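You operate a simulated robot arm through the tools that you are given. There is no shell and no other tool. Be economical: measure what you need, move in short steps, check, and stop when the job is done.

The job below is to be done with a simulated robot arm. You get a single attempt, and the scene is never put back.

JOB
Brake the trolley and swap the empty tube on peg E for its yellow package.
Fine: brake on first; park the peg cap on peg H meanwhile and click it back on after; the tube goes on a free pin of the trolley.

The check looks at the end state, three seconds after you hand in, the way a careful person would. Anything else that was tipped, shoved, dropped, spilled or broken makes it a failure. Lids that push on must go on centred and level and be pressed home; caps that screw on are set level and turned clockwise until they are tight.

ROBOT AND FRAMES
A 7-joint arm with a two-finger parallel gripper on a trunk, on a base that drives. Base frame: it is fixed to the floor where the robot stands at the start and does not move with it; the origin is under the middle of the robot, x ahead of it, y to its left, z up; the surface under the hand at the start is at about z = 0.6. Readings come in m, rad, newtons and seconds.
With the tool pointing down near the work surface it reaches from about 0.2 to 0.74 m from the robot's upright axis, wherever it stands. Its first joint turns from -2.897 to 2.897 rad. Places, roughly: brake lever of the green trolley [0.4, 0, 0.5]; green trolley [0.6, -0.3, 0.3]; paper tube [0.25, 1.75, 0.5]; peg [0.3, -1.4, 0.7]; peg E of the green creel [0.3, -1.4, 0.9]; peg cap [0.25, -1.25, 1.25]. Payload 1.57 kg.
The tool frame sits at the grasp point between the pads (the TCP): z along the fingers, y along the line on which they close. The tips reach 0.03 m beyond it. Largest opening 0.11 m; finger width 0.024, thickness 0.012; the body of the gripper, 0.048 by 0.112 m, starts 0.078 m behind the TCP.
Orientation is that of the tool frame in the base frame, as [roll, pitch, yaw] about the fixed x, y, z axes, in that order (R = Rz(yaw) Ry(pitch) Rx(roll)). With the fingers straight down and closing along the base's y, the tool's x points along the base's -x, its y along +y and its z along -z.

CONTROLS
- The arm moves only by the tool arm_command. Its argument "series" is a list of rows, each an object (a shift or turn left out is 0, a gripper value left out holds the last) with "xyz": the shift along the tool's x, y, z in m, a list of three; "angular": the turn, a rotation vector about the tool's x, y, z in rad, a list of three. In form: [{"xyz": [x, y, z], "angular": [ax, ay, az]}, ...]. A call has 1 to 20 rows; each row shifts and turns the commanded pose from where the row before left it, along the tool's axes as they then stand. "jaw" is the closure, from 0 (fully open) to 1 (shut), set as the call begins (left out, the last holds). A row lasts 0.2 s, in which the tool goes at most 0.05 m and 0.15 rad; a call with a longer step from one row to the next is refused whole, and so is a gripper value outside its range. A pose out of reach is approached as far as the arm can. The call stops where the force on the tool passes 90 N (or 10 N more than at its start, if that is more) or the arm is blocked; 0.2 s more then pass. The fingers move at their own pace (about 0.045 m/s each) and stop on an object; they squeeze with about 43 N. The grip force told is the motor's: it shows also when the fingers shut on nothing. Time passes only in rows, and 0.2 s behind the last, so rows that do not move let the fingers close. The reply holds the time, the measured pose of the TCP, the force on the tool along the base axes, the opening and the grip force, in the units named above and with some noise, with the torque about the TCP (base axes, N m) and any sound that the robot's microphone picked up.
- Cameras (640 x 400 px; columns grow to the right, rows downward): "scene" is now at [0.0075, 0.1101, 1.4301]; the picture's right is [-0.65, -0.76, 0.00], its down [-0.62, 0.53, -0.58] and it looks along [0.44, -0.37, -0.82] (base axes); focal length 296 px, centre (320, 200). "wrist" rides on the gripper at [0.07, 0.016, -0.141] in the tool frame; the picture's right is [-0.23, 0.97, 0.00], its down [-0.86, -0.20, -0.48] and it looks along [-0.47, -0.11, 0.88] (tool axes); focal length 222 px, centre (320, 200).
- get_image(camera): a new picture of that camera. It takes no simulated time.
- slide_trunk(by): slides the trunk up (or, below 0, down) by that many m; the arm and the scene camera ride with it, the base frame stays. It gives what a move gives, with no picture.
- roll_base(legs): drives the robot by 1 to 6 legs, each [ahead, turn to the left] in m and rad, along the robot's own axes; the way and the turn of a leg run together, so that a leg with both is an arc; at most 1.5 m and 3.142 rad a leg. The arm and the cameras ride along, it lands a little off, and it stops where it bumps. It gives what a move gives.
- turn_head(pan, tilt): turns the head with the scene camera to pan (to the left, within 2.705 rad either way) and tilt (down, from -0.506 to 1.204), counted from straight ahead of the robot. It gives what a move gives.
- pixel_to_xyz(camera, pixels): there is no depth. For up to 12 entries [column, row, z] of the newest picture of that camera ("zoom" is the newest enlarged one), the place [x, y] in the base frame at which the ray of that pixel passes the height z, good to about 0.002 m, but the place of the scene camera against the robot may be out by one fixed shift of up to 0.018 m in any direction. It takes no simulated time.
- inspect(camera, box): a new picture of the part [left, top, right, bottom] of that camera's present view, enlarged. It takes no simulated time.
- close_job(): hands the job in; it is judged then, once.

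Go step by step. Measure first, check grasps and placings, and put right what went wrong. The budget is 80 turns and 48 pictures, counting those below and the enlarged ones. Unless the task says otherwise, let go and move clear before handing in, and close with one line.

The tools are called after ">>>" by a JSON object that holds its "name" and its "arguments". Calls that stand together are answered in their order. arm_command: Moves the arm, as the interface text tells. Its arguments: {"type":"object","properties":{"series":{"type":"array","items":{"type":"object","properties":{"xyz":{"type":"array","items":{"type":"number"}},"angular":{"type":"array","items":{"type":"number"}}}}},"jaw":{"type":"number"}},"required":["series"]} The other tools are called the same way: slide_trunk (by) slides the trunk up or down; roll_base (legs) drives the base; turn_head (pan, tilt) turns the head that bears the scene camera; get_image (camera) takes a picture; pixel_to_xyz (camera, pixels) gives the place at which the rays of pixels pass given heights; inspect (camera, box) takes an enlarged picture of a part of a camera's view; close_job () hands the job in.

At the start:

```text
clock: 0.0
tool_pos: [0.3848, -0.2912, 0.9327]
ee_rot: [3.141, 0.0, 3.141]
ft_force: [0.0, 0.7, -0.2]
torque: [0.0, 0.01, 0.02]
opening: 0.1098
grasp_force: 0.1
trunk travel left (down, up): [-0.375, 0.215]
robot x, y, heading: [0.0008, 0.0003, -0.002]
head pan, tilt: [-0.709, 0.958]
```

scene: 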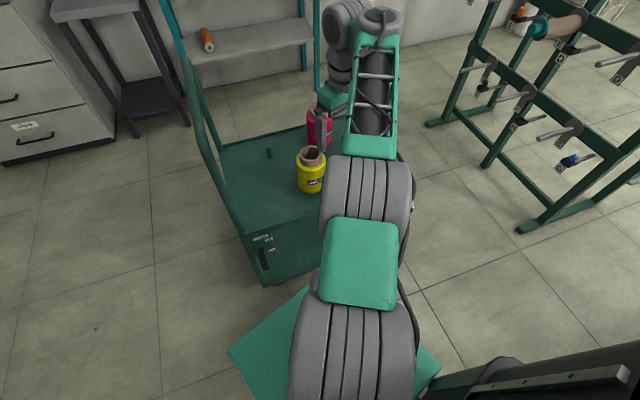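
wrist: 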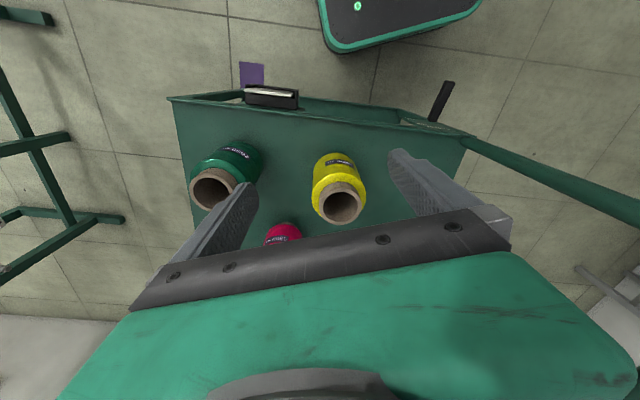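

The scene picture shows the trolley with its yellow package near (312,175), the brake lever area near (265,255) and the creel on the right. I'll enlarge both parts, and look toward the creel.

>>> {"name": "inspect", "arguments": {"camera": "scene", "box": [220, 100, 380, 300]}}

>>> {"name": "inspect", "arguments": {"camera": "wrist", "box": [160, 40, 480, 240]}}

>>> {"name": "turn_head", "arguments": {"pan": -1.35, "tilt": 0.4}}

>>> {"name": "get_image", "arguments": {"camera": "scene"}}

```text
2.00 times, centred on (300, 200) of scene
```

zoom: 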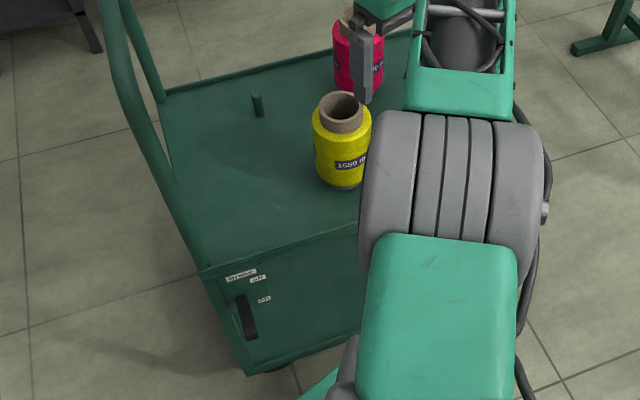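

```text
2.00 times, centred on (320, 140) of wrist
```

zoom: 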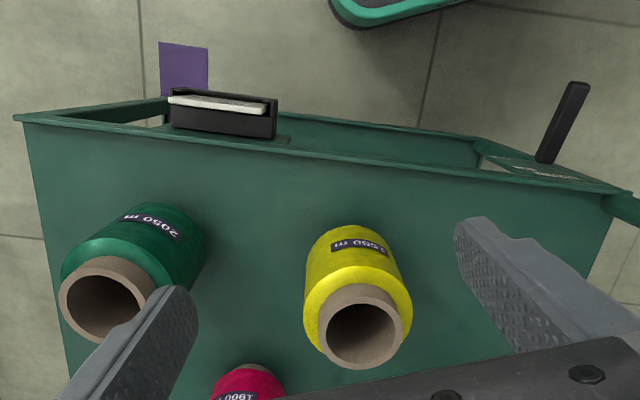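

```text
clock: 1.0
tool_pos: [0.385, -0.2929, 0.932]
ee_rot: [3.141, 0.001, -3.14]
ft_force: [-0.4, 0.4, 0.1]
torque: [-0.01, 0.02, 0.0]
opening: 0.11
grasp_force: 0.1
trunk travel left (down, up): [-0.375, 0.215]
robot x, y, heading: [0.0023, -0.0023, -0.003]
head pan, tilt: [-1.349, 0.4]
```

```text
43 pictures are left
```

scene: 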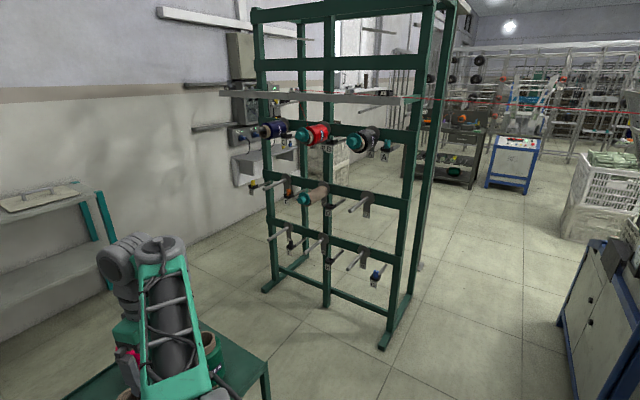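

The creel stands at (330,200), with the tube and its teal cap near (310,197). I'll enlarge that for the letters and the pegs.

>>> {"name": "inspect", "arguments": {"camera": "scene", "box": [230, 80, 430, 205]}}

>>> {"name": "inspect", "arguments": {"camera": "scene", "box": [240, 170, 420, 290]}}

```text
3.20 times, centred on (330, 142) of scene
```

zoom: 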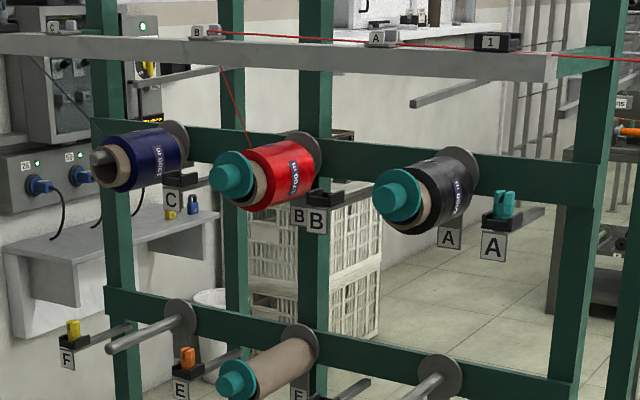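

```text
3.33 times, centred on (330, 230) of scene
```

zoom: 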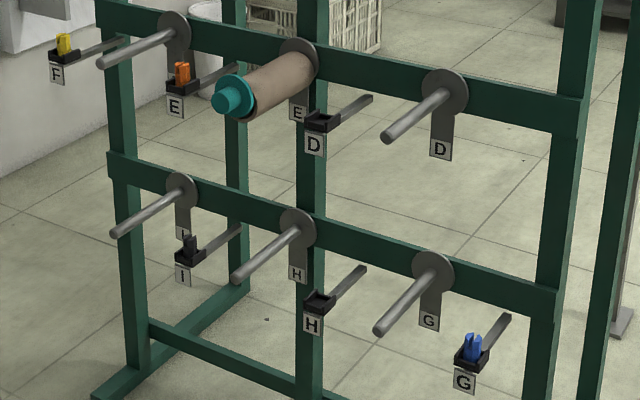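

The cap on the tube is on E (middle row, centre), and H is free straight below it. Now a closer look at the brake lever.

>>> {"name": "turn_head", "arguments": {"pan": -0.35, "tilt": 1.0}}

>>> {"name": "get_image", "arguments": {"camera": "scene"}}

```text
clock: 2.3
tool_pos: [0.383, -0.2911, 0.9335]
ee_rot: [-3.141, 0.001, 3.141]
ft_force: [-0.9, 1.0, -0.1]
torque: [0.01, 0.0, 0.01]
opening: 0.1099
grasp_force: 0.0
trunk travel left (down, up): [-0.375, 0.215]
robot x, y, heading: [0.0011, 0.0005, 0.004]
head pan, tilt: [-0.351, 1.0]
```

```text
40 pictures are left
```

scene: 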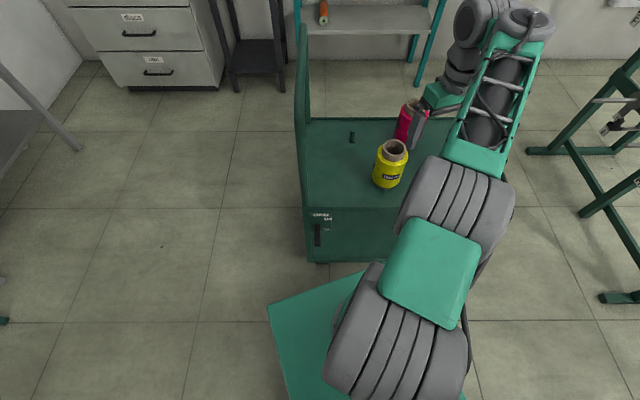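

>>> {"name": "inspect", "arguments": {"camera": "scene", "box": [290, 195, 370, 270]}}

>>> {"name": "pixel_to_xyz", "arguments": {"camera": "scene", "pixels": [[307, 208, 0.6], [395, 145, 0.75], [351, 142, 0.55], [351, 133, 0.62], [317, 224, 0.5], [317, 246, 0.45], [317, 262, 0.3], [306, 118, 0.55], [430, 118, 0.55]]}}

>>> {"name": "pixel_to_xyz", "arguments": {"camera": "wrist", "pixels": [[434, 122, 0.5], [447, 85, 0.5], [340, 203, 0.75], [465, 135, 0.6], [170, 97, 0.6], [212, 190, 0.75]]}}

```text
5.33 times, centred on (330, 232) of scene
```

zoom: 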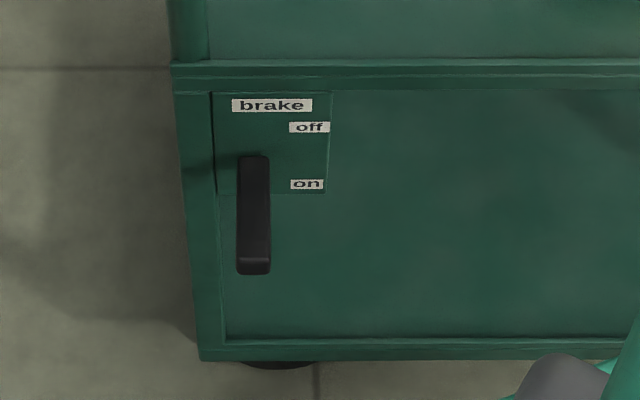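

```text
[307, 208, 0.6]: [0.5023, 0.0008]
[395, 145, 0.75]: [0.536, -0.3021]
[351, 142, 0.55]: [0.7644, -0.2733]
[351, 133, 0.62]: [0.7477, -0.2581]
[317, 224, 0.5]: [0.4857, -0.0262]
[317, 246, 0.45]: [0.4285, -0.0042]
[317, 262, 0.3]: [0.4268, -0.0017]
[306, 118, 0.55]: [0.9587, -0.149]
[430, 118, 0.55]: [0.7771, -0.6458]
```

```text
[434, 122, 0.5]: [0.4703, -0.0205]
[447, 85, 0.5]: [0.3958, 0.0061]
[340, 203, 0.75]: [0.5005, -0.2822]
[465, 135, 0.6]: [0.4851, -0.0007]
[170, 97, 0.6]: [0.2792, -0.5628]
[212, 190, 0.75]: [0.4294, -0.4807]
```

The lever sticks out toward the robot between "off" and "on" labels, so it must be pushed down. I'll triangulate its tip and root.

>>> {"name": "pixel_to_xyz", "arguments": {"camera": "scene", "pixels": [[317.4, 245, 0.55], [317.4, 245, 0.5], [317.4, 245, 0.45], [317.4, 226, 0.55], [317.4, 226, 0.5], [317.4, 226, 0.45], [317, 223, 0.55], [317, 223, 0.5], [395, 145, 0.7], [395, 145, 0.65], [351, 131, 0.6], [351, 142, 0.5]]}}

>>> {"name": "pixel_to_xyz", "arguments": {"camera": "wrist", "pixels": [[449, 81, 0.55], [449, 81, 0.5], [449, 81, 0.45], [432, 120, 0.55], [432, 120, 0.5], [432, 120, 0.45], [340, 203, 0.7], [340, 203, 0.65], [212, 190, 0.7]]}}

```text
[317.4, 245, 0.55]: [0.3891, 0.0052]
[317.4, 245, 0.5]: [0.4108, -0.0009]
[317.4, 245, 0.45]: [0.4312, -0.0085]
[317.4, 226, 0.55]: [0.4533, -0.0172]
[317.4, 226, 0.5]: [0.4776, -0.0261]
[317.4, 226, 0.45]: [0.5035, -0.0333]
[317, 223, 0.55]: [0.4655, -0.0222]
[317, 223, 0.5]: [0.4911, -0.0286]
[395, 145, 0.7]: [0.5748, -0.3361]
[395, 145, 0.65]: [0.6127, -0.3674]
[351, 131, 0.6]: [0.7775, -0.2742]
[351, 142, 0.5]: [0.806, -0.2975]
```

```text
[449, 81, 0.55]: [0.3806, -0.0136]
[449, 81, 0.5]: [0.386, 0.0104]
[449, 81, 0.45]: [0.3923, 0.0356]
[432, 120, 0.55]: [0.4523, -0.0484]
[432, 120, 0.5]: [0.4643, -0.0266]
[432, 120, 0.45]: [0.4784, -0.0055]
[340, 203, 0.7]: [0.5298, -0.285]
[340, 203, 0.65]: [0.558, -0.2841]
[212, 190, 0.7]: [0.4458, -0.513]
```

Lever tip is near (0.388, 0.003, 0.53) and its root near (0.467, -0.025, 0.51). I'll shut the jaws and go above the tip, then check with the wrist camera.

>>> {"name": "arm_command", "arguments": {"jaw": 1, "series": [{"xyz": [0, 0.045, 0]}, {"xyz": [0, 0.045, 0]}, {"xyz": [0, 0.045, 0]}, {"xyz": [0, 0.045, 0]}, {"xyz": [0, 0.045, 0]}, {"xyz": [0, 0.045, 0]}, {"xyz": [-0.008, 0.023, 0]}, {"xyz": [0, 0, 0.045]}, {"xyz": [0, 0, 0.045]}, {"xyz": [0, 0, 0.045]}, {"xyz": [0, 0, 0.045]}, {"xyz": [0, 0, 0.045]}, {"xyz": [0, 0, 0.045]}, {"xyz": [0, 0, 0.03]}, {}]}}

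>>> {"name": "get_image", "arguments": {"camera": "wrist"}}

>>> {"name": "get_image", "arguments": {"camera": "scene"}}

```text
clock: 4.2
tool_pos: [0.3576, 0.0197, 0.8049]
ee_rot: [2.985, -0.25, -2.938]
ft_force: [0.1, -0.6, 0.1]
torque: [0.03, -0.02, -0.01]
opening: 0.0002
grasp_force: 21.6
out of reach, approached as far as the arm can: row 3, 4, 8
trunk travel left (down, up): [-0.375, 0.215]
robot x, y, heading: [0.004, 0.0022, 0.002]
head pan, tilt: [-0.351, 1.0]
stopped in row 9: the arm was blocked; the commanded pose is now the measured one
```

```text
38 pictures are left
```

wrist: 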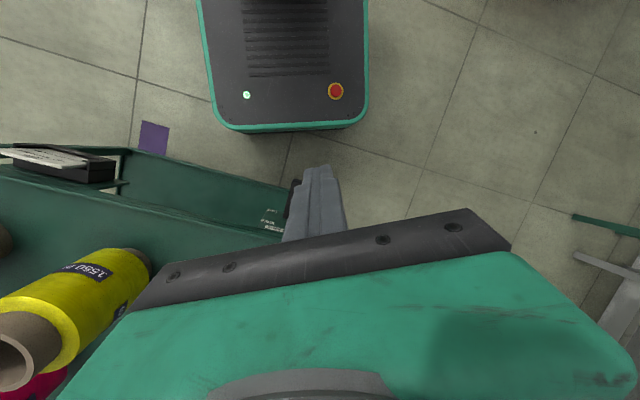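

```text
37 pictures are left
```

scene: 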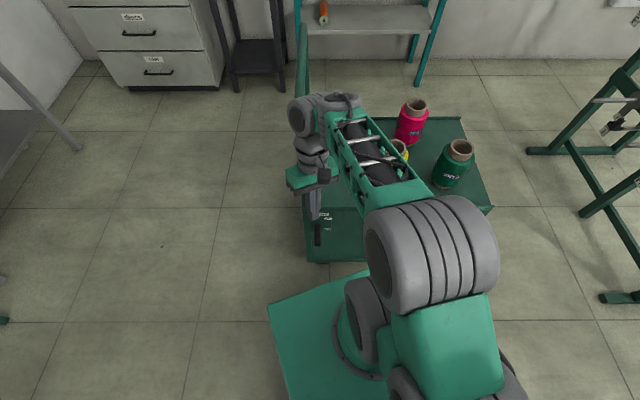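

The arm folded at an awkward limit and stopped in the air (no contact force). I'll restore the upright tool pose back toward the start, then reposition the base so the lever sits in a comfortable spot.

>>> {"name": "arm_command", "arguments": {"series": [{"xyz": [0, 0, -0.04], "angular": [0.043, -0.088, 0.061]}, {"xyz": [0, -0.02, -0.04], "angular": [0.043, -0.088, 0.061]}, {"xyz": [0, -0.04, -0.02], "angular": [0.043, -0.088, 0.061]}, {"xyz": [0, -0.045, 0]}, {"xyz": [0, -0.045, 0]}, {"xyz": [0, -0.045, 0]}, {"xyz": [0, -0.045, 0]}, {"xyz": [0, -0.045, 0]}, {"xyz": [-0.02, -0.03, 0]}, {}]}}

```text
clock: 6.4
tool_pos: [0.4019, -0.3047, 0.9024]
ee_rot: [3.139, 0.003, 3.135]
ft_force: [-0.1, 0.1, -0.6]
torque: [0.02, 0.01, -0.04]
opening: 0.0001
grasp_force: 21.1
trunk travel left (down, up): [-0.375, 0.215]
robot x, y, heading: [0.0004, -0.0012, 0.005]
head pan, tilt: [-0.351, 1.0]
```

Upright again at (0.402, -0.305, 0.902). Reverse 0.11 m and turn left 0.6 rad so the tool is above the lever tip.

>>> {"name": "roll_base", "arguments": {"legs": [[-0.11, 0], [0, 0.62]]}}

>>> {"name": "slide_trunk", "arguments": {"by": -0.22}}

>>> {"name": "turn_head", "arguments": {"pan": -0.7, "tilt": 0.9}}

>>> {"name": "get_image", "arguments": {"camera": "wrist"}}

>>> {"name": "get_image", "arguments": {"camera": "scene"}}

```text
clock: 9.3
tool_pos: [0.3943, -0.0106, 0.9035]
ee_rot: [3.139, 0.002, -2.521]
ft_force: [0.9, 0.3, 0.2]
torque: [0.02, -0.01, -0.02]
opening: 0.0
grasp_force: 21.1
trunk travel left (down, up): [-0.375, 0.215]
robot x, y, heading: [-0.1102, 0.0011, 0.627]
head pan, tilt: [-0.351, 1.0]
```

```text
clock: 11.7
tool_pos: [0.3938, -0.0103, 0.6831]
ee_rot: [3.14, 0.001, -2.52]
ft_force: [0.2, -0.1, -0.5]
torque: [-0.01, 0.01, -0.01]
opening: 0.0
grasp_force: 22.3
trunk travel left (down, up): [-0.155, 0.435]
robot x, y, heading: [-0.1087, -0.0001, 0.623]
head pan, tilt: [-0.351, 1.0]
```

```text
clock: 12.5
tool_pos: [0.3943, -0.011, 0.6827]
ee_rot: [3.139, 0.001, -2.52]
ft_force: [0.3, 0.0, 0.0]
torque: [0.04, 0.0, 0.0]
opening: 0.0002
grasp_force: 21.1
trunk travel left (down, up): [-0.155, 0.435]
robot x, y, heading: [-0.1094, 0.0002, 0.625]
head pan, tilt: [-0.7, 0.901]
```

```text
36 pictures are left
```

wrist: 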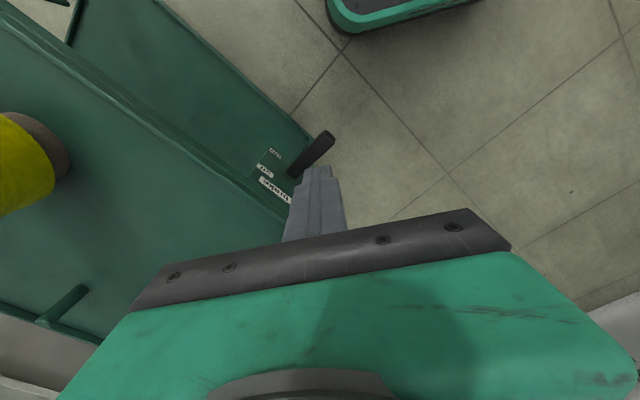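

```text
35 pictures are left
```

scene: 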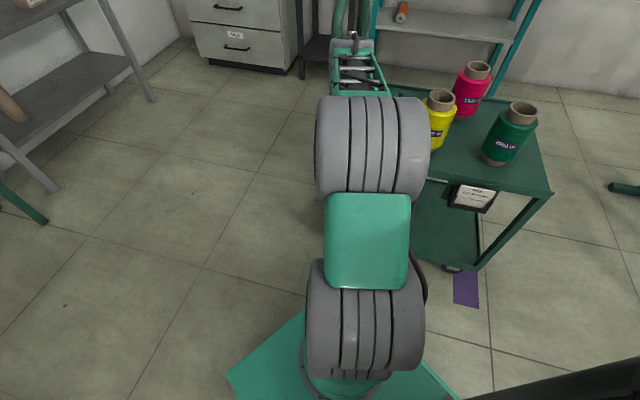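

In the wrist view the lever runs from (297,172) to the tip at (326,135); I triangulate with the earlier estimate.

>>> {"name": "pixel_to_xyz", "arguments": {"camera": "wrist", "pixels": [[326, 137, 0.56], [326, 137, 0.53], [326, 137, 0.5], [297, 171, 0.53], [297, 171, 0.5], [297, 171, 0.47], [318, 165, 0.655]]}}

```text
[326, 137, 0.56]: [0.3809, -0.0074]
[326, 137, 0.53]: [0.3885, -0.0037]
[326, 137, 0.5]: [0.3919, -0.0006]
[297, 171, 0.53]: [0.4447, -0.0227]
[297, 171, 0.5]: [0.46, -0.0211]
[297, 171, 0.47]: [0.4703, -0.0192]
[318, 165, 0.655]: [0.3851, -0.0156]
```

The tip is at about (0.388, -0.003, 0.52), right under the tool. I'll centre 5 mm and descend onto it, then press in small steps.

>>> {"name": "arm_command", "arguments": {"series": [{"xyz": [-0.0045, 0.003, 0.03]}, {"xyz": [0, 0, 0.04]}, {"xyz": [0, 0, 0.03]}, {"xyz": [0, 0, 0.015]}, {"xyz": [0, 0, 0.01]}, {"xyz": [0, 0, 0.01]}, {"xyz": [0, 0, 0.01]}]}}

>>> {"name": "get_image", "arguments": {"camera": "wrist"}}

```text
clock: 14.1
tool_pos: [0.3971, -0.0055, 0.5367]
ee_rot: [3.141, 0.0, -2.521]
ft_force: [0.2, -0.4, -2.1]
torque: [-0.03, -0.01, -0.04]
opening: 0.0
grasp_force: 21.0
trunk travel left (down, up): [-0.155, 0.435]
robot x, y, heading: [-0.1092, 0.0015, 0.627]
head pan, tilt: [-0.7, 0.901]
```

```text
34 pictures are left
```

wrist: 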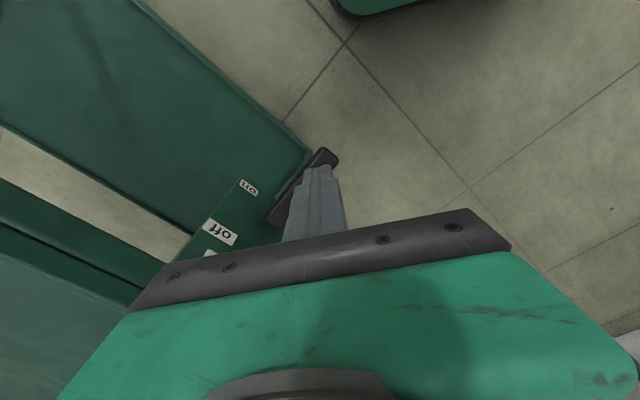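

The fingers rest right on the lever just behind its tip. Press down further in small steps.

>>> {"name": "arm_command", "arguments": {"series": [{"xyz": [0, 0, 0.01]}, {"xyz": [0, 0, 0.01]}, {"xyz": [0, 0, 0.01]}, {"xyz": [0, 0, 0.01]}, {"xyz": [0, 0, 0.01]}, {"xyz": [0, 0, 0.01]}]}}

>>> {"name": "get_image", "arguments": {"camera": "wrist"}}

```text
clock: 15.0
tool_pos: [0.3966, -0.0053, 0.5172]
ee_rot: [-3.136, 0.011, -2.52]
ft_force: [-41.8, 4.4, 61.2]
torque: [-0.03, 0.24, -0.02]
opening: 0.0003
grasp_force: 21.5
trunk travel left (down, up): [-0.155, 0.435]
robot x, y, heading: [-0.1091, 0.0026, 0.627]
head pan, tilt: [-0.7, 0.901]
stopped in row 4: the force on the tool passed its limit at 104 N (the readings are from after the stop); the commanded pose is now the measured one
```

```text
33 pictures are left
```

wrist: 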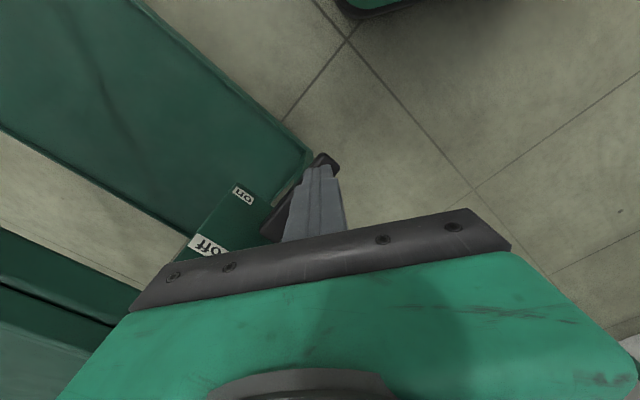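

Force of 104 N met a hard stop, and its direction (-42, 4, 61) fits a lever that now tilts downward. I lift off and look.

>>> {"name": "arm_command", "arguments": {"series": [{"xyz": [0, 0, -0.03]}, {"xyz": [0, 0, -0.04]}, {"xyz": [0, 0, -0.04]}, {"xyz": [0, 0, -0.04]}]}}

>>> {"name": "inspect", "arguments": {"camera": "wrist", "box": [240, 100, 360, 220]}}

```text
clock: 16.0
tool_pos: [0.3957, -0.0064, 0.6621]
ee_rot: [-3.138, 0.006, -2.521]
ft_force: [0.6, -0.1, -0.4]
torque: [0.04, 0.0, -0.02]
opening: 0.0
grasp_force: 21.1
trunk travel left (down, up): [-0.155, 0.435]
robot x, y, heading: [-0.1097, 0.0014, 0.625]
head pan, tilt: [-0.7, 0.901]
```

```text
3.33 times, centred on (300, 160) of wrist
```

zoom: 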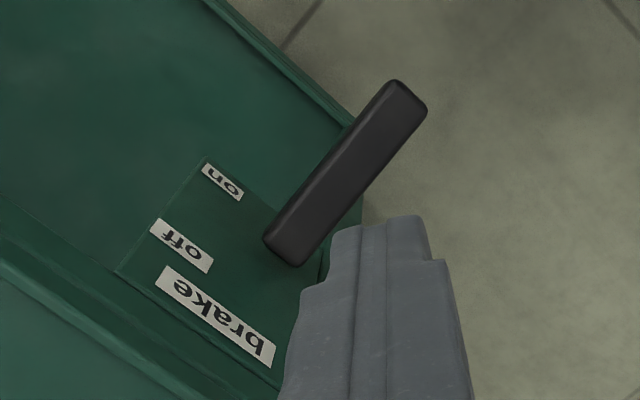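

The lever now points down at the "on" label, so the brake is on. Next I raise the trunk, back off, and drive to stand before the creel (turning in the open, clear of the trolley).

>>> {"name": "slide_trunk", "arguments": {"by": 0.25}}

>>> {"name": "roll_base", "arguments": {"legs": [[-0.2, 0], [0, -2.195], [0.45, 0]]}}

>>> {"name": "turn_head", "arguments": {"pan": 0.6, "tilt": 0.4}}

>>> {"name": "get_image", "arguments": {"camera": "scene"}}

```text
clock: 18.6
tool_pos: [0.3953, -0.0062, 0.9122]
ee_rot: [-3.138, 0.006, -2.52]
ft_force: [0.5, 0.1, 0.8]
torque: [0.0, 0.0, 0.02]
opening: 0.0001
grasp_force: 20.9
trunk travel left (down, up): [-0.405, 0.185]
robot x, y, heading: [-0.1118, 0.0035, 0.624]
head pan, tilt: [-0.7, 0.901]
```

```text
clock: 27.7
tool_pos: [-0.5569, -0.9786, 0.9129]
ee_rot: [-3.138, 0.007, 1.584]
ft_force: [-0.1, 0.5, 0.7]
torque: [0.0, 0.0, -0.03]
opening: 0.0001
grasp_force: 21.1
trunk travel left (down, up): [-0.405, 0.185]
robot x, y, heading: [-0.2641, -0.5655, -1.548]
head pan, tilt: [-0.7, 0.901]
```

```text
clock: 29.2
tool_pos: [-0.5574, -0.9766, 0.9111]
ee_rot: [-3.139, 0.007, 1.585]
ft_force: [-0.1, 0.8, -0.2]
torque: [-0.02, 0.03, -0.01]
opening: 0.0
grasp_force: 21.0
trunk travel left (down, up): [-0.405, 0.185]
robot x, y, heading: [-0.2675, -0.5648, -1.553]
head pan, tilt: [0.6, 0.4]
```

```text
31 pictures are left
```

scene: 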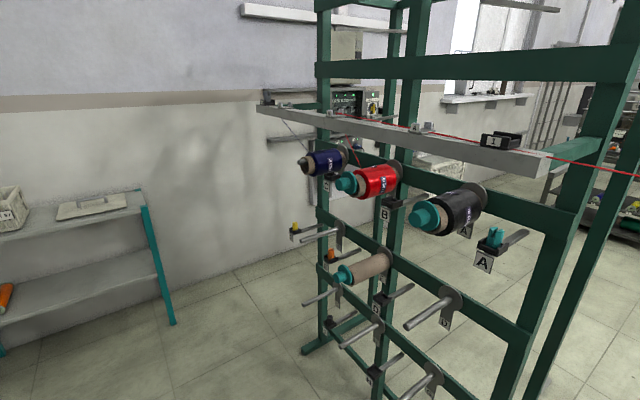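

The creel's E tube runs from the disc near (388,252) to the cap at (345,273). I measure it at trial heights here and enlarge.

>>> {"name": "inspect", "arguments": {"camera": "scene", "box": [285, 210, 475, 400]}}

>>> {"name": "pixel_to_xyz", "arguments": {"camera": "scene", "pixels": [[342, 276, 0.95], [342, 276, 0.9], [342, 276, 0.85], [388, 255, 0.95], [388, 255, 0.9], [388, 255, 0.85], [407, 327, 0.9], [447, 301, 0.9], [343, 346, 0.65], [378, 325, 0.65], [425, 216, 1.2], [478, 196, 1.2]]}}

```text
2.11 times, centred on (380, 305) of scene
```

zoom: 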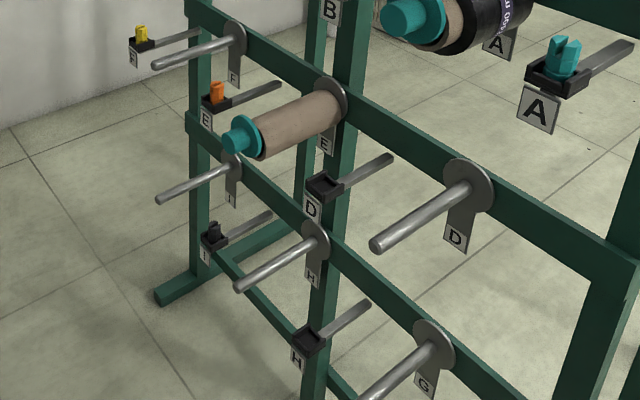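

```text
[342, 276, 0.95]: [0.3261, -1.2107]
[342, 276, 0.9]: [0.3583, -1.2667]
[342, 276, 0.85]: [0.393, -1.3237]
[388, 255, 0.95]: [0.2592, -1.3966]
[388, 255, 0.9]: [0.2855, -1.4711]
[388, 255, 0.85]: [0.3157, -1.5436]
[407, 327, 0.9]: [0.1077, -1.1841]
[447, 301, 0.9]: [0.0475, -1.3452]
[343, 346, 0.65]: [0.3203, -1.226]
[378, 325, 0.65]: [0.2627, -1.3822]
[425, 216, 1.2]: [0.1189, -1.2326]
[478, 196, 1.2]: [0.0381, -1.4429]
```

The coarse views place E's disc around (0.27,-1.44) and its peg tip near (0.32,-1.2); I need finer views from the wrist. I turn the base left here, and bring the hand to a horizontal pose facing the creel (-y).

>>> {"name": "roll_base", "arguments": {"legs": [[0, 1.05]]}}

>>> {"name": "arm_command", "arguments": {"jaw": 0, "series": [{"xyz": [-0.035, 0.027, 0]}, {"xyz": [-0.035, 0.027, 0]}, {"xyz": [-0.035, 0.027, 0]}, {"xyz": [-0.035, 0.027, 0]}, {"xyz": [-0.035, 0.027, 0]}, {"xyz": [-0.035, 0.027, 0]}, {"angular": [0, 0, 0.15]}, {"angular": [0, 0, 0.15]}, {"angular": [0, 0, 0.15]}, {"angular": [0, 0, 0.15]}, {"angular": [0, 0, 0.15]}, {"angular": [0, 0, 0.15]}, {"angular": [0, 0, 0.15]}, {}]}}

```text
clock: 32.2
tool_pos: [-0.0525, -1.0246, 0.9122]
ee_rot: [-3.138, 0.007, 2.637]
ft_force: [0.0, 0.3, 0.5]
torque: [-0.01, -0.01, 0.03]
opening: 0.0
grasp_force: 21.9
trunk travel left (down, up): [-0.405, 0.185]
robot x, y, heading: [-0.2632, -0.5641, -0.499]
head pan, tilt: [0.6, 0.4]
```

```text
clock: 35.2
tool_pos: [0.2088, -0.9844, 0.9127]
ee_rot: [3.137, 0.007, 1.586]
ft_force: [0.6, -0.3, -0.1]
torque: [-0.01, 0.01, -0.03]
opening: 0.1099
grasp_force: 0.1
trunk travel left (down, up): [-0.405, 0.185]
robot x, y, heading: [-0.2651, -0.5687, -0.494]
head pan, tilt: [0.6, 0.4]
```

Good; now pitch the hand up to horizontal.

>>> {"name": "arm_command", "arguments": {"series": [{"angular": [0, -0.15, 0]}, {"angular": [0, -0.15, 0]}, {"angular": [0, -0.15, 0]}, {"angular": [0, -0.15, 0]}, {"angular": [0, -0.15, 0]}, {"angular": [0, -0.15, 0]}, {"angular": [0, -0.15, 0]}, {"angular": [0, -0.15, 0]}, {"angular": [0, -0.15, 0]}, {"angular": [0, -0.15, 0]}, {"angular": [0, -0.071, 0]}, {}]}}

>>> {"name": "get_image", "arguments": {"camera": "wrist"}}

```text
clock: 37.8
tool_pos: [0.2117, -0.985, 0.9137]
ee_rot: [2.46, 1.56, 0.908]
ft_force: [-0.4, 1.1, 0.5]
torque: [-0.02, -0.02, 0.01]
opening: 0.1099
grasp_force: 0.1
trunk travel left (down, up): [-0.405, 0.185]
robot x, y, heading: [-0.264, -0.5642, -0.499]
head pan, tilt: [0.6, 0.4]
```

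```text
29 pictures are left
```

wrist: 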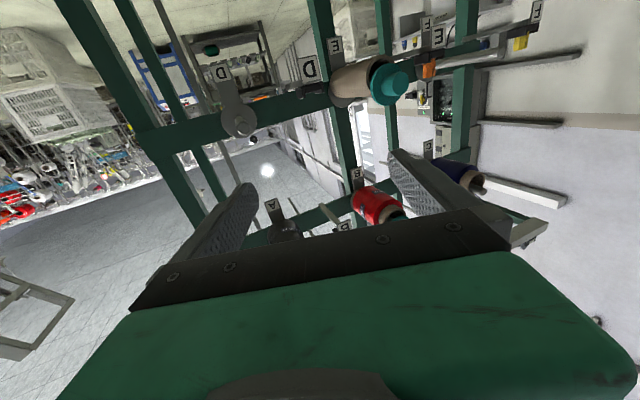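

The picture is upside-down; E's cap (390,82) has z ≈ 0.875 and the pegs point about 25° off +y, toward +x. I pull the hand back, then drive the base nearer (to about (-0.05,-0.8)), keeping the hand clear of creel and trolley.

>>> {"name": "arm_command", "arguments": {"series": [{"xyz": [0, 0.012, -0.042], "angular": [0.05, 0, 0]}, {"xyz": [0, 0.012, -0.042], "angular": [0.05, 0, 0]}, {"xyz": [0, 0.012, -0.042]}, {"xyz": [0, 0.012, -0.042]}, {"xyz": [0, 0.03, -0.035]}, {"xyz": [0, 0.015, -0.035]}, {}]}}

>>> {"name": "roll_base", "arguments": {"legs": [[0, -0.335], [0.318, 0]]}}

>>> {"name": "get_image", "arguments": {"camera": "wrist"}}

```text
clock: 39.4
tool_pos: [0.2986, -0.974, 0.9307]
ee_rot: [2.794, 1.558, 1.224]
ft_force: [-0.2, -0.8, 0.3]
torque: [-0.03, 0.03, 0.02]
opening: 0.1098
grasp_force: 0.0
out of reach, approached as far as the arm can: row 1, 2, 3, 4, 5, 6
trunk travel left (down, up): [-0.405, 0.185]
robot x, y, heading: [-0.2654, -0.5665, -0.496]
head pan, tilt: [0.6, 0.4]
```

```text
clock: 42.6
tool_pos: [0.3469, -1.3673, 0.9318]
ee_rot: [2.74, 1.557, 0.837]
ft_force: [0.9, -0.1, -0.1]
torque: [0.0, -0.01, 0.03]
opening: 0.1102
grasp_force: 0.0
trunk travel left (down, up): [-0.405, 0.185]
robot x, y, heading: [-0.0498, -0.7984, -0.831]
head pan, tilt: [0.6, 0.4]
```

```text
28 pictures are left
```

wrist: 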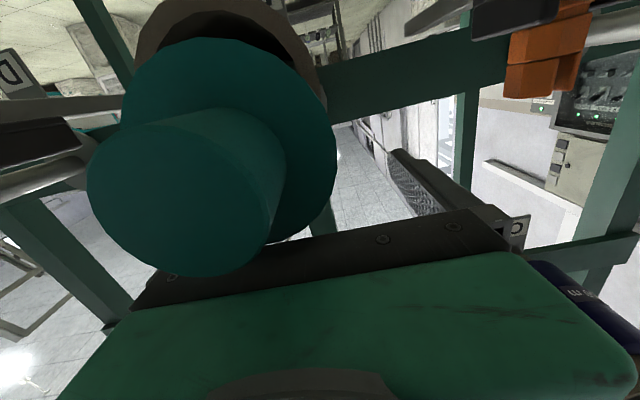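

Careless chaining: the arm hadn't retracted before the drive, and the hand now hovers just above the cap (no contact force). The view does triangulate the knob end to (0.354,-1.274,0.878), with the axis along (0.38,0.925). I raise the trunk straight up, then back off.

>>> {"name": "slide_trunk", "arguments": {"by": 0.1}}

>>> {"name": "roll_base", "arguments": {"legs": [[-0.25, 0]]}}

>>> {"name": "get_image", "arguments": {"camera": "scene"}}

```text
clock: 43.9
tool_pos: [0.3467, -1.3677, 1.0311]
ee_rot: [2.768, 1.557, 0.867]
ft_force: [0.0, 0.1, -0.2]
torque: [0.01, -0.01, 0.02]
opening: 0.1098
grasp_force: 0.1
trunk travel left (down, up): [-0.505, 0.085]
robot x, y, heading: [-0.054, -0.8021, -0.83]
head pan, tilt: [0.6, 0.4]
```

```text
clock: 45.7
tool_pos: [0.1807, -1.1854, 1.0319]
ee_rot: [2.731, 1.558, 0.829]
ft_force: [0.2, 0.5, 0.5]
torque: [0.0, 0.0, 0.02]
opening: 0.11
grasp_force: 0.0
trunk travel left (down, up): [-0.505, 0.085]
robot x, y, heading: [-0.2176, -0.6175, -0.833]
head pan, tilt: [0.6, 0.4]
```

```text
27 pictures are left
```

scene: 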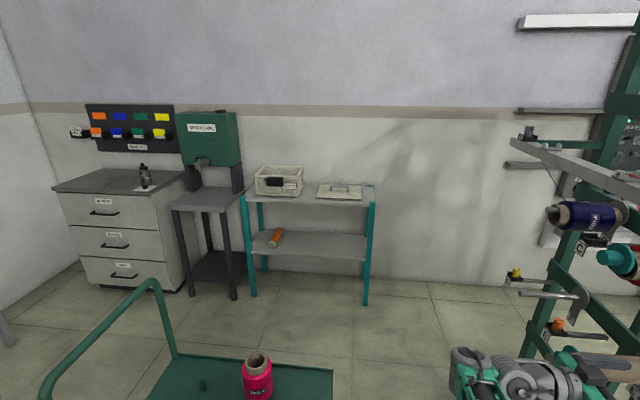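

Clear and nothing was disturbed. I test whether rolling the hand about its axis frees the wrist limit, here in open space.

>>> {"name": "arm_command", "arguments": {"series": [{"angular": [0, 0, -0.15]}, {"angular": [0, 0, -0.15]}, {"angular": [0, 0, -0.15]}, {"angular": [0, 0, -0.15]}, {"angular": [0, 0, -0.15]}, {"angular": [0, 0, -0.15]}, {"angular": [0, 0, -0.15]}, {"angular": [0, 0, -0.15]}, {"angular": [0, 0, -0.15]}, {"angular": [0, 0, -0.15]}, {"angular": [0, 0, -0.071]}, {}]}}

>>> {"name": "arm_command", "arguments": {"series": [{"xyz": [0, 0, -0.03]}, {"xyz": [0, 0, -0.03]}, {"xyz": [0, 0, -0.03]}, {"xyz": [0, 0, -0.03]}, {}]}}

```text
clock: 48.3
tool_pos: [0.1799, -1.1857, 1.0309]
ee_rot: [-1.581, 0.004, 2.81]
ft_force: [0.1, 0.0, 0.0]
torque: [0.01, 0.01, 0.0]
opening: 0.11
grasp_force: 0.0
trunk travel left (down, up): [-0.505, 0.085]
robot x, y, heading: [-0.2172, -0.6206, -0.834]
head pan, tilt: [0.6, 0.4]
```

```text
clock: 49.5
tool_pos: [0.1794, -1.172, 1.0319]
ee_rot: [-1.592, 0.007, 2.831]
ft_force: [0.7, -0.1, -0.5]
torque: [0.0, -0.01, -0.01]
opening: 0.1098
grasp_force: 0.0
out of reach, approached as far as the arm can: row 1, 2, 3, 4
trunk travel left (down, up): [-0.505, 0.085]
robot x, y, heading: [-0.2194, -0.6196, -0.831]
head pan, tilt: [0.6, 0.4]
```

Moving straight back is still limited. I look at the arm's posture to find which joint is cramped.

>>> {"name": "turn_head", "arguments": {"pan": -0.1, "tilt": 0.85}}

>>> {"name": "get_image", "arguments": {"camera": "scene"}}

```text
clock: 50.6
tool_pos: [0.1796, -1.1711, 1.032]
ee_rot: [-1.59, 0.006, 2.828]
ft_force: [0.0, 0.2, -0.2]
torque: [0.02, 0.01, -0.04]
opening: 0.1101
grasp_force: 0.1
trunk travel left (down, up): [-0.505, 0.085]
robot x, y, heading: [-0.2178, -0.6171, -0.832]
head pan, tilt: [-0.099, 0.85]
```

```text
26 pictures are left
```

scene: 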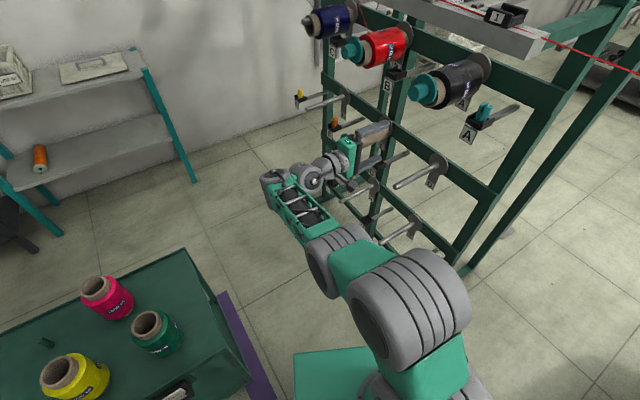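

The elbow lies out to the left with forearm nearly straight; the solver likely drifted. I back off a bit, return to tool-down (neutral), and then re-approach by tilting sideways instead.

>>> {"name": "roll_base", "arguments": {"legs": [[-0.15, 0]]}}

>>> {"name": "arm_command", "arguments": {"series": [{"angular": [-0.15, 0, 0]}, {"angular": [-0.15, 0, 0]}, {"angular": [-0.15, 0, 0]}, {"angular": [-0.15, 0, 0]}, {"angular": [-0.15, 0, 0]}, {"angular": [-0.15, 0, 0]}, {"angular": [-0.15, 0, 0]}, {"angular": [-0.15, 0, 0]}, {"angular": [-0.15, 0, 0]}, {"angular": [-0.15, 0, 0]}, {"angular": [-0.071, 0, 0]}, {}]}}

>>> {"name": "get_image", "arguments": {"camera": "scene"}}

```text
clock: 52.0
tool_pos: [0.0762, -1.0617, 1.0327]
ee_rot: [-1.592, 0.005, 2.83]
ft_force: [0.7, -0.7, -0.9]
torque: [0.0, 0.0, -0.01]
opening: 0.1098
grasp_force: 0.0
trunk travel left (down, up): [-0.505, 0.085]
robot x, y, heading: [-0.3206, -0.5018, -0.833]
head pan, tilt: [-0.099, 0.85]
```

```text
clock: 54.6
tool_pos: [0.0781, -1.0605, 1.032]
ee_rot: [3.12, 0.007, 2.828]
ft_force: [-0.5, 0.5, -0.1]
torque: [-0.02, -0.03, 0.01]
opening: 0.1102
grasp_force: 0.0
trunk travel left (down, up): [-0.505, 0.085]
robot x, y, heading: [-0.3231, -0.5078, -0.834]
head pan, tilt: [-0.099, 0.85]
```

```text
25 pictures are left
```

scene: 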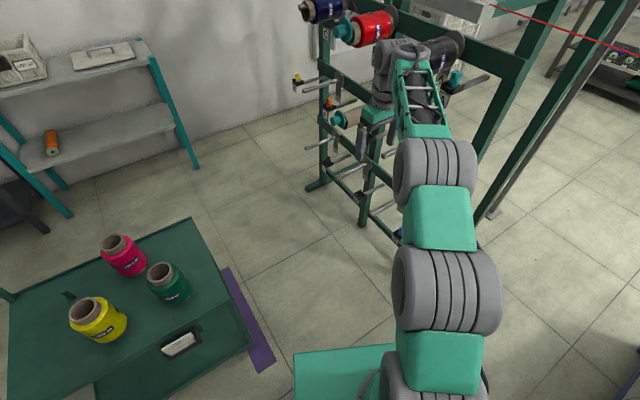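

Now the arm is nearly stretched with the trunk high, so a lower trunk is better for horizontal work. I retract toward the robot, lower the trunk, then tilt the hand sideways to test.

>>> {"name": "arm_command", "arguments": {"series": [{"xyz": [0.0187, 0.038, 0], "angular": [0, 0, 0.04]}, {"xyz": [0.0187, 0.038, 0], "angular": [0, 0, 0.04]}, {"xyz": [0.0187, 0.038, 0]}, {"xyz": [0.0187, 0.038, 0]}, {"xyz": [0.0187, 0.038, 0]}, {}]}}

>>> {"name": "slide_trunk", "arguments": {"by": -0.25}}

>>> {"name": "arm_command", "arguments": {"series": [{"xyz": [0, 0, -0.04]}, {"xyz": [0, 0, -0.04]}, {"angular": [0.15, 0, 0]}, {"angular": [0.15, 0, 0]}, {"angular": [0.15, 0, 0]}, {"angular": [0.15, 0, 0]}, {"angular": [0.15, 0, 0]}, {"angular": [0.15, 0, 0]}, {"angular": [0.15, 0, 0]}, {"angular": [0.15, 0, 0]}, {"angular": [0.15, 0, 0]}, {"angular": [0.15, 0, 0]}, {"angular": [0.08, 0, 0]}, {}]}}

```text
clock: 56.0
tool_pos: [0.058, -0.8504, 1.0349]
ee_rot: [3.121, 0.004, 2.749]
ft_force: [0.5, 0.4, -0.1]
torque: [0.0, -0.02, 0.03]
opening: 0.11
grasp_force: 0.0
trunk travel left (down, up): [-0.505, 0.085]
robot x, y, heading: [-0.3177, -0.5066, -0.831]
head pan, tilt: [-0.099, 0.85]
```

```text
clock: 58.5
tool_pos: [0.0592, -0.8495, 0.7852]
ee_rot: [3.121, 0.005, 2.749]
ft_force: [0.4, -0.4, -0.4]
torque: [0.01, -0.01, -0.01]
opening: 0.11
grasp_force: 0.0
trunk travel left (down, up): [-0.255, 0.335]
robot x, y, heading: [-0.3201, -0.5061, -0.826]
head pan, tilt: [-0.099, 0.85]
```

```text
clock: 61.5
tool_pos: [-0.0112, -0.8846, 0.7731]
ee_rot: [-1.817, 0.005, 2.751]
ft_force: [0.2, -0.6, 0.2]
torque: [0.0, 0.0, 0.01]
opening: 0.11
grasp_force: 0.0
out of reach, approached as far as the arm can: row 9, 10, 11, 12, 13
trunk travel left (down, up): [-0.255, 0.335]
robot x, y, heading: [-0.3222, -0.5068, -0.831]
head pan, tilt: [-0.099, 0.85]
```

With the hand horizontal the wrist can only face about 70° off the arm's radial, but tilting the tool downward is free. So I'll work with the tool ~35° below the peg axis and the jaws closing horizontally. Restoring that attitude here first.

>>> {"name": "arm_command", "arguments": {"series": [{"angular": [0, 0, 0.15]}, {"angular": [0, 0, 0.15]}, {"angular": [0, 0, 0.15]}, {"angular": [0, 0, 0.15]}, {"angular": [0, 0, 0.15]}, {"angular": [0, 0, 0.15]}, {"angular": [0, 0, 0.15]}, {"angular": [0, 0, 0.15]}, {"angular": [0, 0, 0.15]}, {"angular": [0, 0, 0.15]}, {"angular": [0, 0, 0.071]}, {"angular": [0, 0.1, 0]}, {"angular": [0, 0.1, 0]}, {"angular": [0, 0.1, 0]}, {"angular": [0, 0.07, 0]}, {}]}}

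```text
clock: 64.9
tool_pos: [-0.0114, -0.8869, 0.7719]
ee_rot: [3.134, 0.956, 1.175]
ft_force: [-0.1, -0.2, 0.5]
torque: [-0.01, -0.04, 0.0]
opening: 0.11
grasp_force: 0.0
trunk travel left (down, up): [-0.255, 0.335]
robot x, y, heading: [-0.3214, -0.5063, -0.833]
head pan, tilt: [-0.099, 0.85]
```

The attitude is now right: bearing -112.7°, 35° below horizontal. I raise the trunk, drive in to about (-0.08,-0.69), and look with the wrist camera.

>>> {"name": "slide_trunk", "arguments": {"by": 0.15}}

>>> {"name": "roll_base", "arguments": {"legs": [[0, 0.18], [0.3, 0]]}}

>>> {"name": "get_image", "arguments": {"camera": "wrist"}}

```text
clock: 66.7
tool_pos: [-0.0106, -0.8859, 0.9214]
ee_rot: [3.136, 0.956, 1.176]
ft_force: [-0.5, -0.8, 0.3]
torque: [-0.01, -0.01, -0.02]
opening: 0.1102
grasp_force: 0.1
trunk travel left (down, up): [-0.405, 0.185]
robot x, y, heading: [-0.3212, -0.508, -0.832]
head pan, tilt: [-0.099, 0.85]
```

```text
clock: 69.4
tool_pos: [0.2904, -1.0046, 0.9236]
ee_rot: [3.135, 0.957, 1.354]
ft_force: [0.1, 1.1, 0.0]
torque: [-0.02, 0.01, 0.01]
opening: 0.1101
grasp_force: 0.1
trunk travel left (down, up): [-0.405, 0.185]
robot x, y, heading: [-0.0819, -0.6845, -0.651]
head pan, tilt: [-0.099, 0.85]
```

```text
24 pictures are left
```

wrist: 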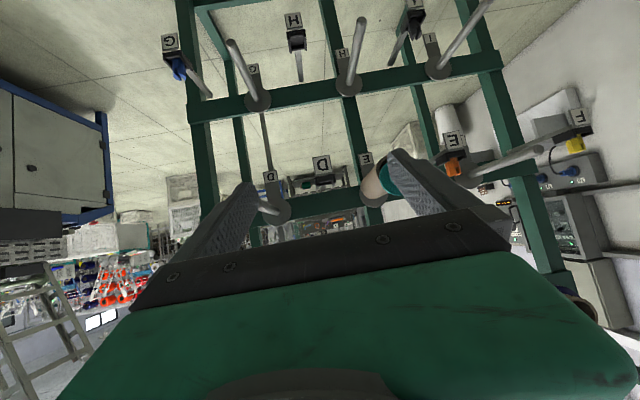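

The rows are visible: H's peg (355,60), and E's tube and cap behind the right finger at (383,185). I square the yaw and move to about 0.1 m in front of the knob, on its axis.

>>> {"name": "arm_command", "arguments": {"series": [{"angular": [0.071, 0, 0.05]}, {"angular": [0.071, 0, 0.05]}, {"xyz": [-0.01, 0.0322, 0.027]}, {"xyz": [-0.01, 0.0322, 0.027]}, {"xyz": [-0.01, 0.0322, 0.027]}, {"xyz": [-0.01, 0.0322, 0.027]}, {"xyz": [-0.01, 0.0322, 0.027]}, {}]}}

>>> {"name": "get_image", "arguments": {"camera": "wrist"}}

```text
clock: 71.2
tool_pos: [0.3871, -1.1945, 0.8891]
ee_rot: [3.137, 0.957, 1.184]
ft_force: [0.9, 0.5, -2.4]
torque: [-0.01, 0.0, -0.02]
opening: 0.1103
grasp_force: 0.1
trunk travel left (down, up): [-0.405, 0.185]
robot x, y, heading: [-0.0828, -0.6895, -0.648]
head pan, tilt: [-0.099, 0.85]
```

```text
23 pictures are left
```

wrist: 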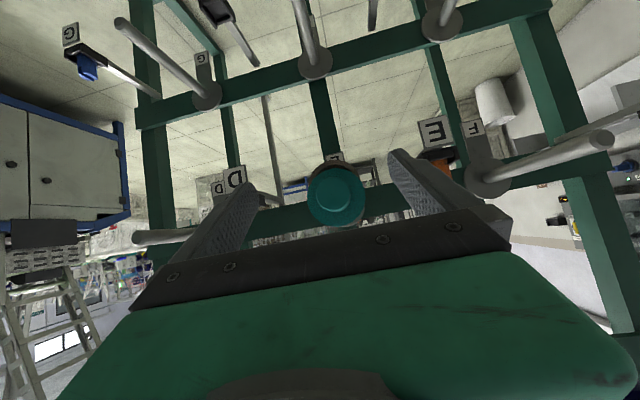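

I'm in front of the cap; it appears at (338,195), somewhat right of the jaw centre. I enlarge to measure knob and flange centres.

>>> {"name": "inspect", "arguments": {"camera": "wrist", "box": [280, 150, 400, 240]}}

```text
4.44 times, centred on (340, 195) of wrist
```

zoom: 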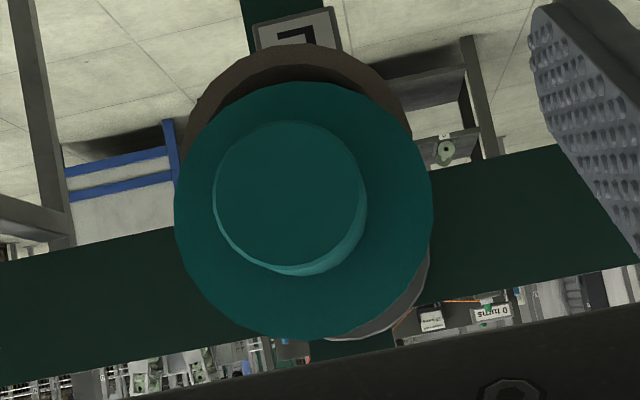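

Knob end at (0.359,-1.276,0.878), radius ≈0.019; the flange (radius 0.035) sits ~0.025 behind it. I advance so the fingertips straddle the knob just short of the flange, then close.

>>> {"name": "arm_command", "arguments": {"series": [{"xyz": [-0.0149, 0.0015, 0.0211]}, {"xyz": [-0.0149, 0.0015, 0.0211]}, {"xyz": [-0.0149, 0.0015, 0.0211]}, {}]}}

>>> {"name": "inspect", "arguments": {"camera": "wrist", "box": [200, 100, 480, 275]}}

```text
clock: 72.2
tool_pos: [0.3635, -1.2654, 0.8865]
ee_rot: [3.136, 0.954, 1.18]
ft_force: [0.1, 0.7, 0.3]
torque: [0.02, 0.02, 0.0]
opening: 0.11
grasp_force: 0.2
trunk travel left (down, up): [-0.405, 0.185]
robot x, y, heading: [-0.0844, -0.6892, -0.649]
head pan, tilt: [-0.099, 0.85]
```

```text
2.29 times, centred on (340, 188) of wrist
```

zoom: 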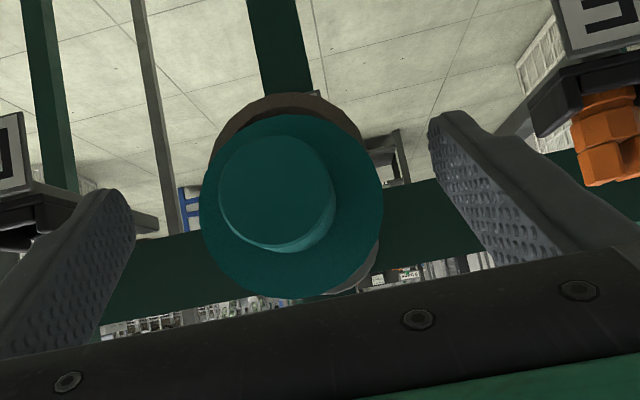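

The rays agree to the millimetre: knob end still (0.360,-1.276,0.878), between the pads. Close.

>>> {"name": "arm_command", "arguments": {"jaw": 1, "series": [{}, {}, {}, {}, {}, {}]}}

>>> {"name": "inspect", "arguments": {"camera": "wrist", "box": [200, 100, 480, 275]}}

```text
clock: 73.6
tool_pos: [0.3712, -1.2677, 0.8869]
ee_rot: [3.13, 0.954, 1.189]
ft_force: [42.5, -18.2, 5.4]
torque: [-0.26, -0.33, 1.52]
opening: 0.0534
grasp_force: 39.0
trunk travel left (down, up): [-0.405, 0.185]
robot x, y, heading: [-0.0819, -0.6873, -0.652]
head pan, tilt: [-0.099, 0.85]
```

```text
2.29 times, centred on (340, 188) of wrist
```

zoom: 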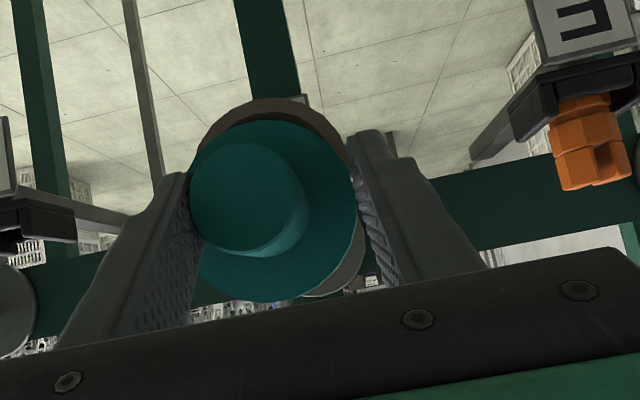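

The 42 N sideways push shows the right fingertip caught the flange rim, so the jaws did not close on the knob squarely. I open, retreat 6 mm, correct yaw slightly, and close again.

>>> {"name": "arm_command", "arguments": {"jaw": 0, "series": [{}, {}, {}, {"xyz": [0.0035, 0, -0.005], "angular": [-0.0245, 0, -0.0173]}, {}]}}

>>> {"name": "arm_command", "arguments": {"jaw": 1, "series": [{}, {}, {}, {}, {}, {}]}}

>>> {"name": "inspect", "arguments": {"camera": "wrist", "box": [200, 100, 480, 275]}}

```text
clock: 74.8
tool_pos: [0.3646, -1.2605, 0.8877]
ee_rot: [3.135, 0.956, 1.213]
ft_force: [-0.1, -1.0, -0.9]
torque: [0.01, -0.04, 0.03]
opening: 0.1099
grasp_force: 0.1
trunk travel left (down, up): [-0.405, 0.185]
robot x, y, heading: [-0.082, -0.6907, -0.651]
head pan, tilt: [-0.099, 0.85]
```

```text
clock: 76.2
tool_pos: [0.365, -1.261, 0.8872]
ee_rot: [3.137, 0.956, 1.212]
ft_force: [-0.5, 0.5, 0.1]
torque: [0.02, 0.0, -0.03]
opening: 0.0349
grasp_force: 27.8
trunk travel left (down, up): [-0.405, 0.185]
robot x, y, heading: [-0.0828, -0.6887, -0.647]
head pan, tilt: [-0.099, 0.85]
```

```text
2.29 times, centred on (340, 188) of wrist
```

zoom: 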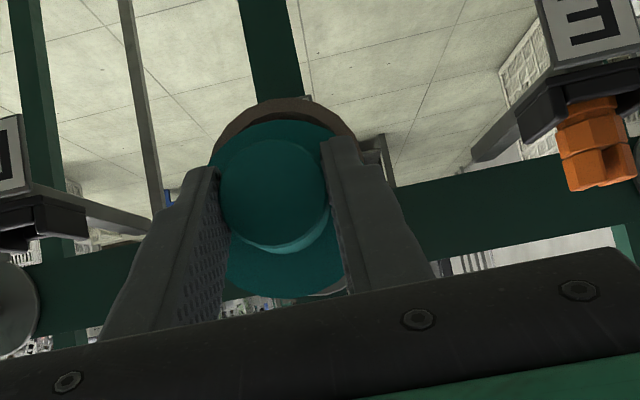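

The jaws hold the knob (opening 0.035, no side force). Now I pull out along the peg axis slowly.

>>> {"name": "arm_command", "arguments": {"series": [{"xyz": [0.0055, 0, -0.0083]}, {"xyz": [0.0055, 0, -0.0083]}, {"xyz": [0.0055, 0, -0.0083]}, {"xyz": [0.0055, 0, -0.0083]}, {"xyz": [0.0055, 0, -0.0083]}, {"xyz": [0.0055, 0, -0.0083]}, {"xyz": [0.0055, 0, -0.0083]}, {"xyz": [0.0055, 0, -0.0083]}, {"xyz": [0.0055, 0, -0.0083]}, {}]}}

>>> {"name": "get_image", "arguments": {"camera": "wrist"}}

```text
clock: 78.4
tool_pos: [0.3956, -1.1784, 0.8893]
ee_rot: [3.137, 0.956, 1.211]
ft_force: [0.7, -0.7, -0.3]
torque: [0.05, -0.02, -0.02]
opening: 0.0347
grasp_force: 42.2
trunk travel left (down, up): [-0.405, 0.185]
robot x, y, heading: [-0.0809, -0.6863, -0.653]
head pan, tilt: [-0.099, 0.85]
```

```text
18 pictures are left
```

wrist: 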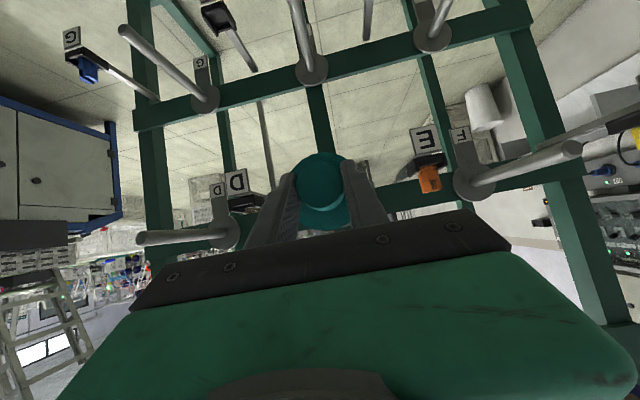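

The cap is in hand. From this picture the rail bears -22.7°, the pegs are level and 0.222 m long, and H (disc px (310,68)) lies straight below E at z ≈ 0.53. I lower with the trunk by 0.35 and look.

>>> {"name": "slide_trunk", "arguments": {"by": -0.33}}

>>> {"name": "get_image", "arguments": {"camera": "wrist"}}

```text
clock: 81.7
tool_pos: [0.3944, -1.1785, 0.558]
ee_rot: [3.137, 0.956, 1.211]
ft_force: [0.2, 0.9, -0.3]
torque: [0.01, 0.0, -0.03]
opening: 0.0345
grasp_force: 42.2
trunk travel left (down, up): [-0.075, 0.515]
robot x, y, heading: [-0.0802, -0.6858, -0.651]
head pan, tilt: [-0.099, 0.85]
```

```text
17 pictures are left
```

wrist: 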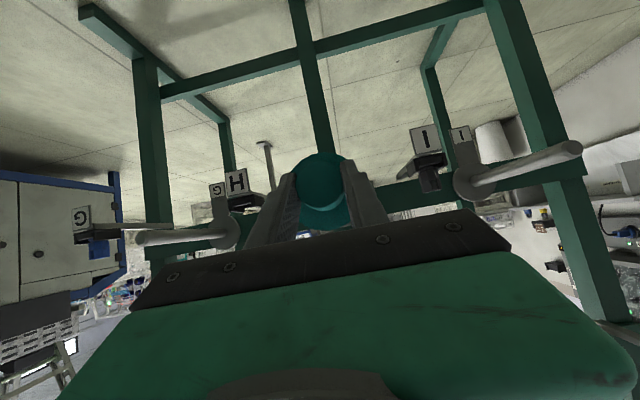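

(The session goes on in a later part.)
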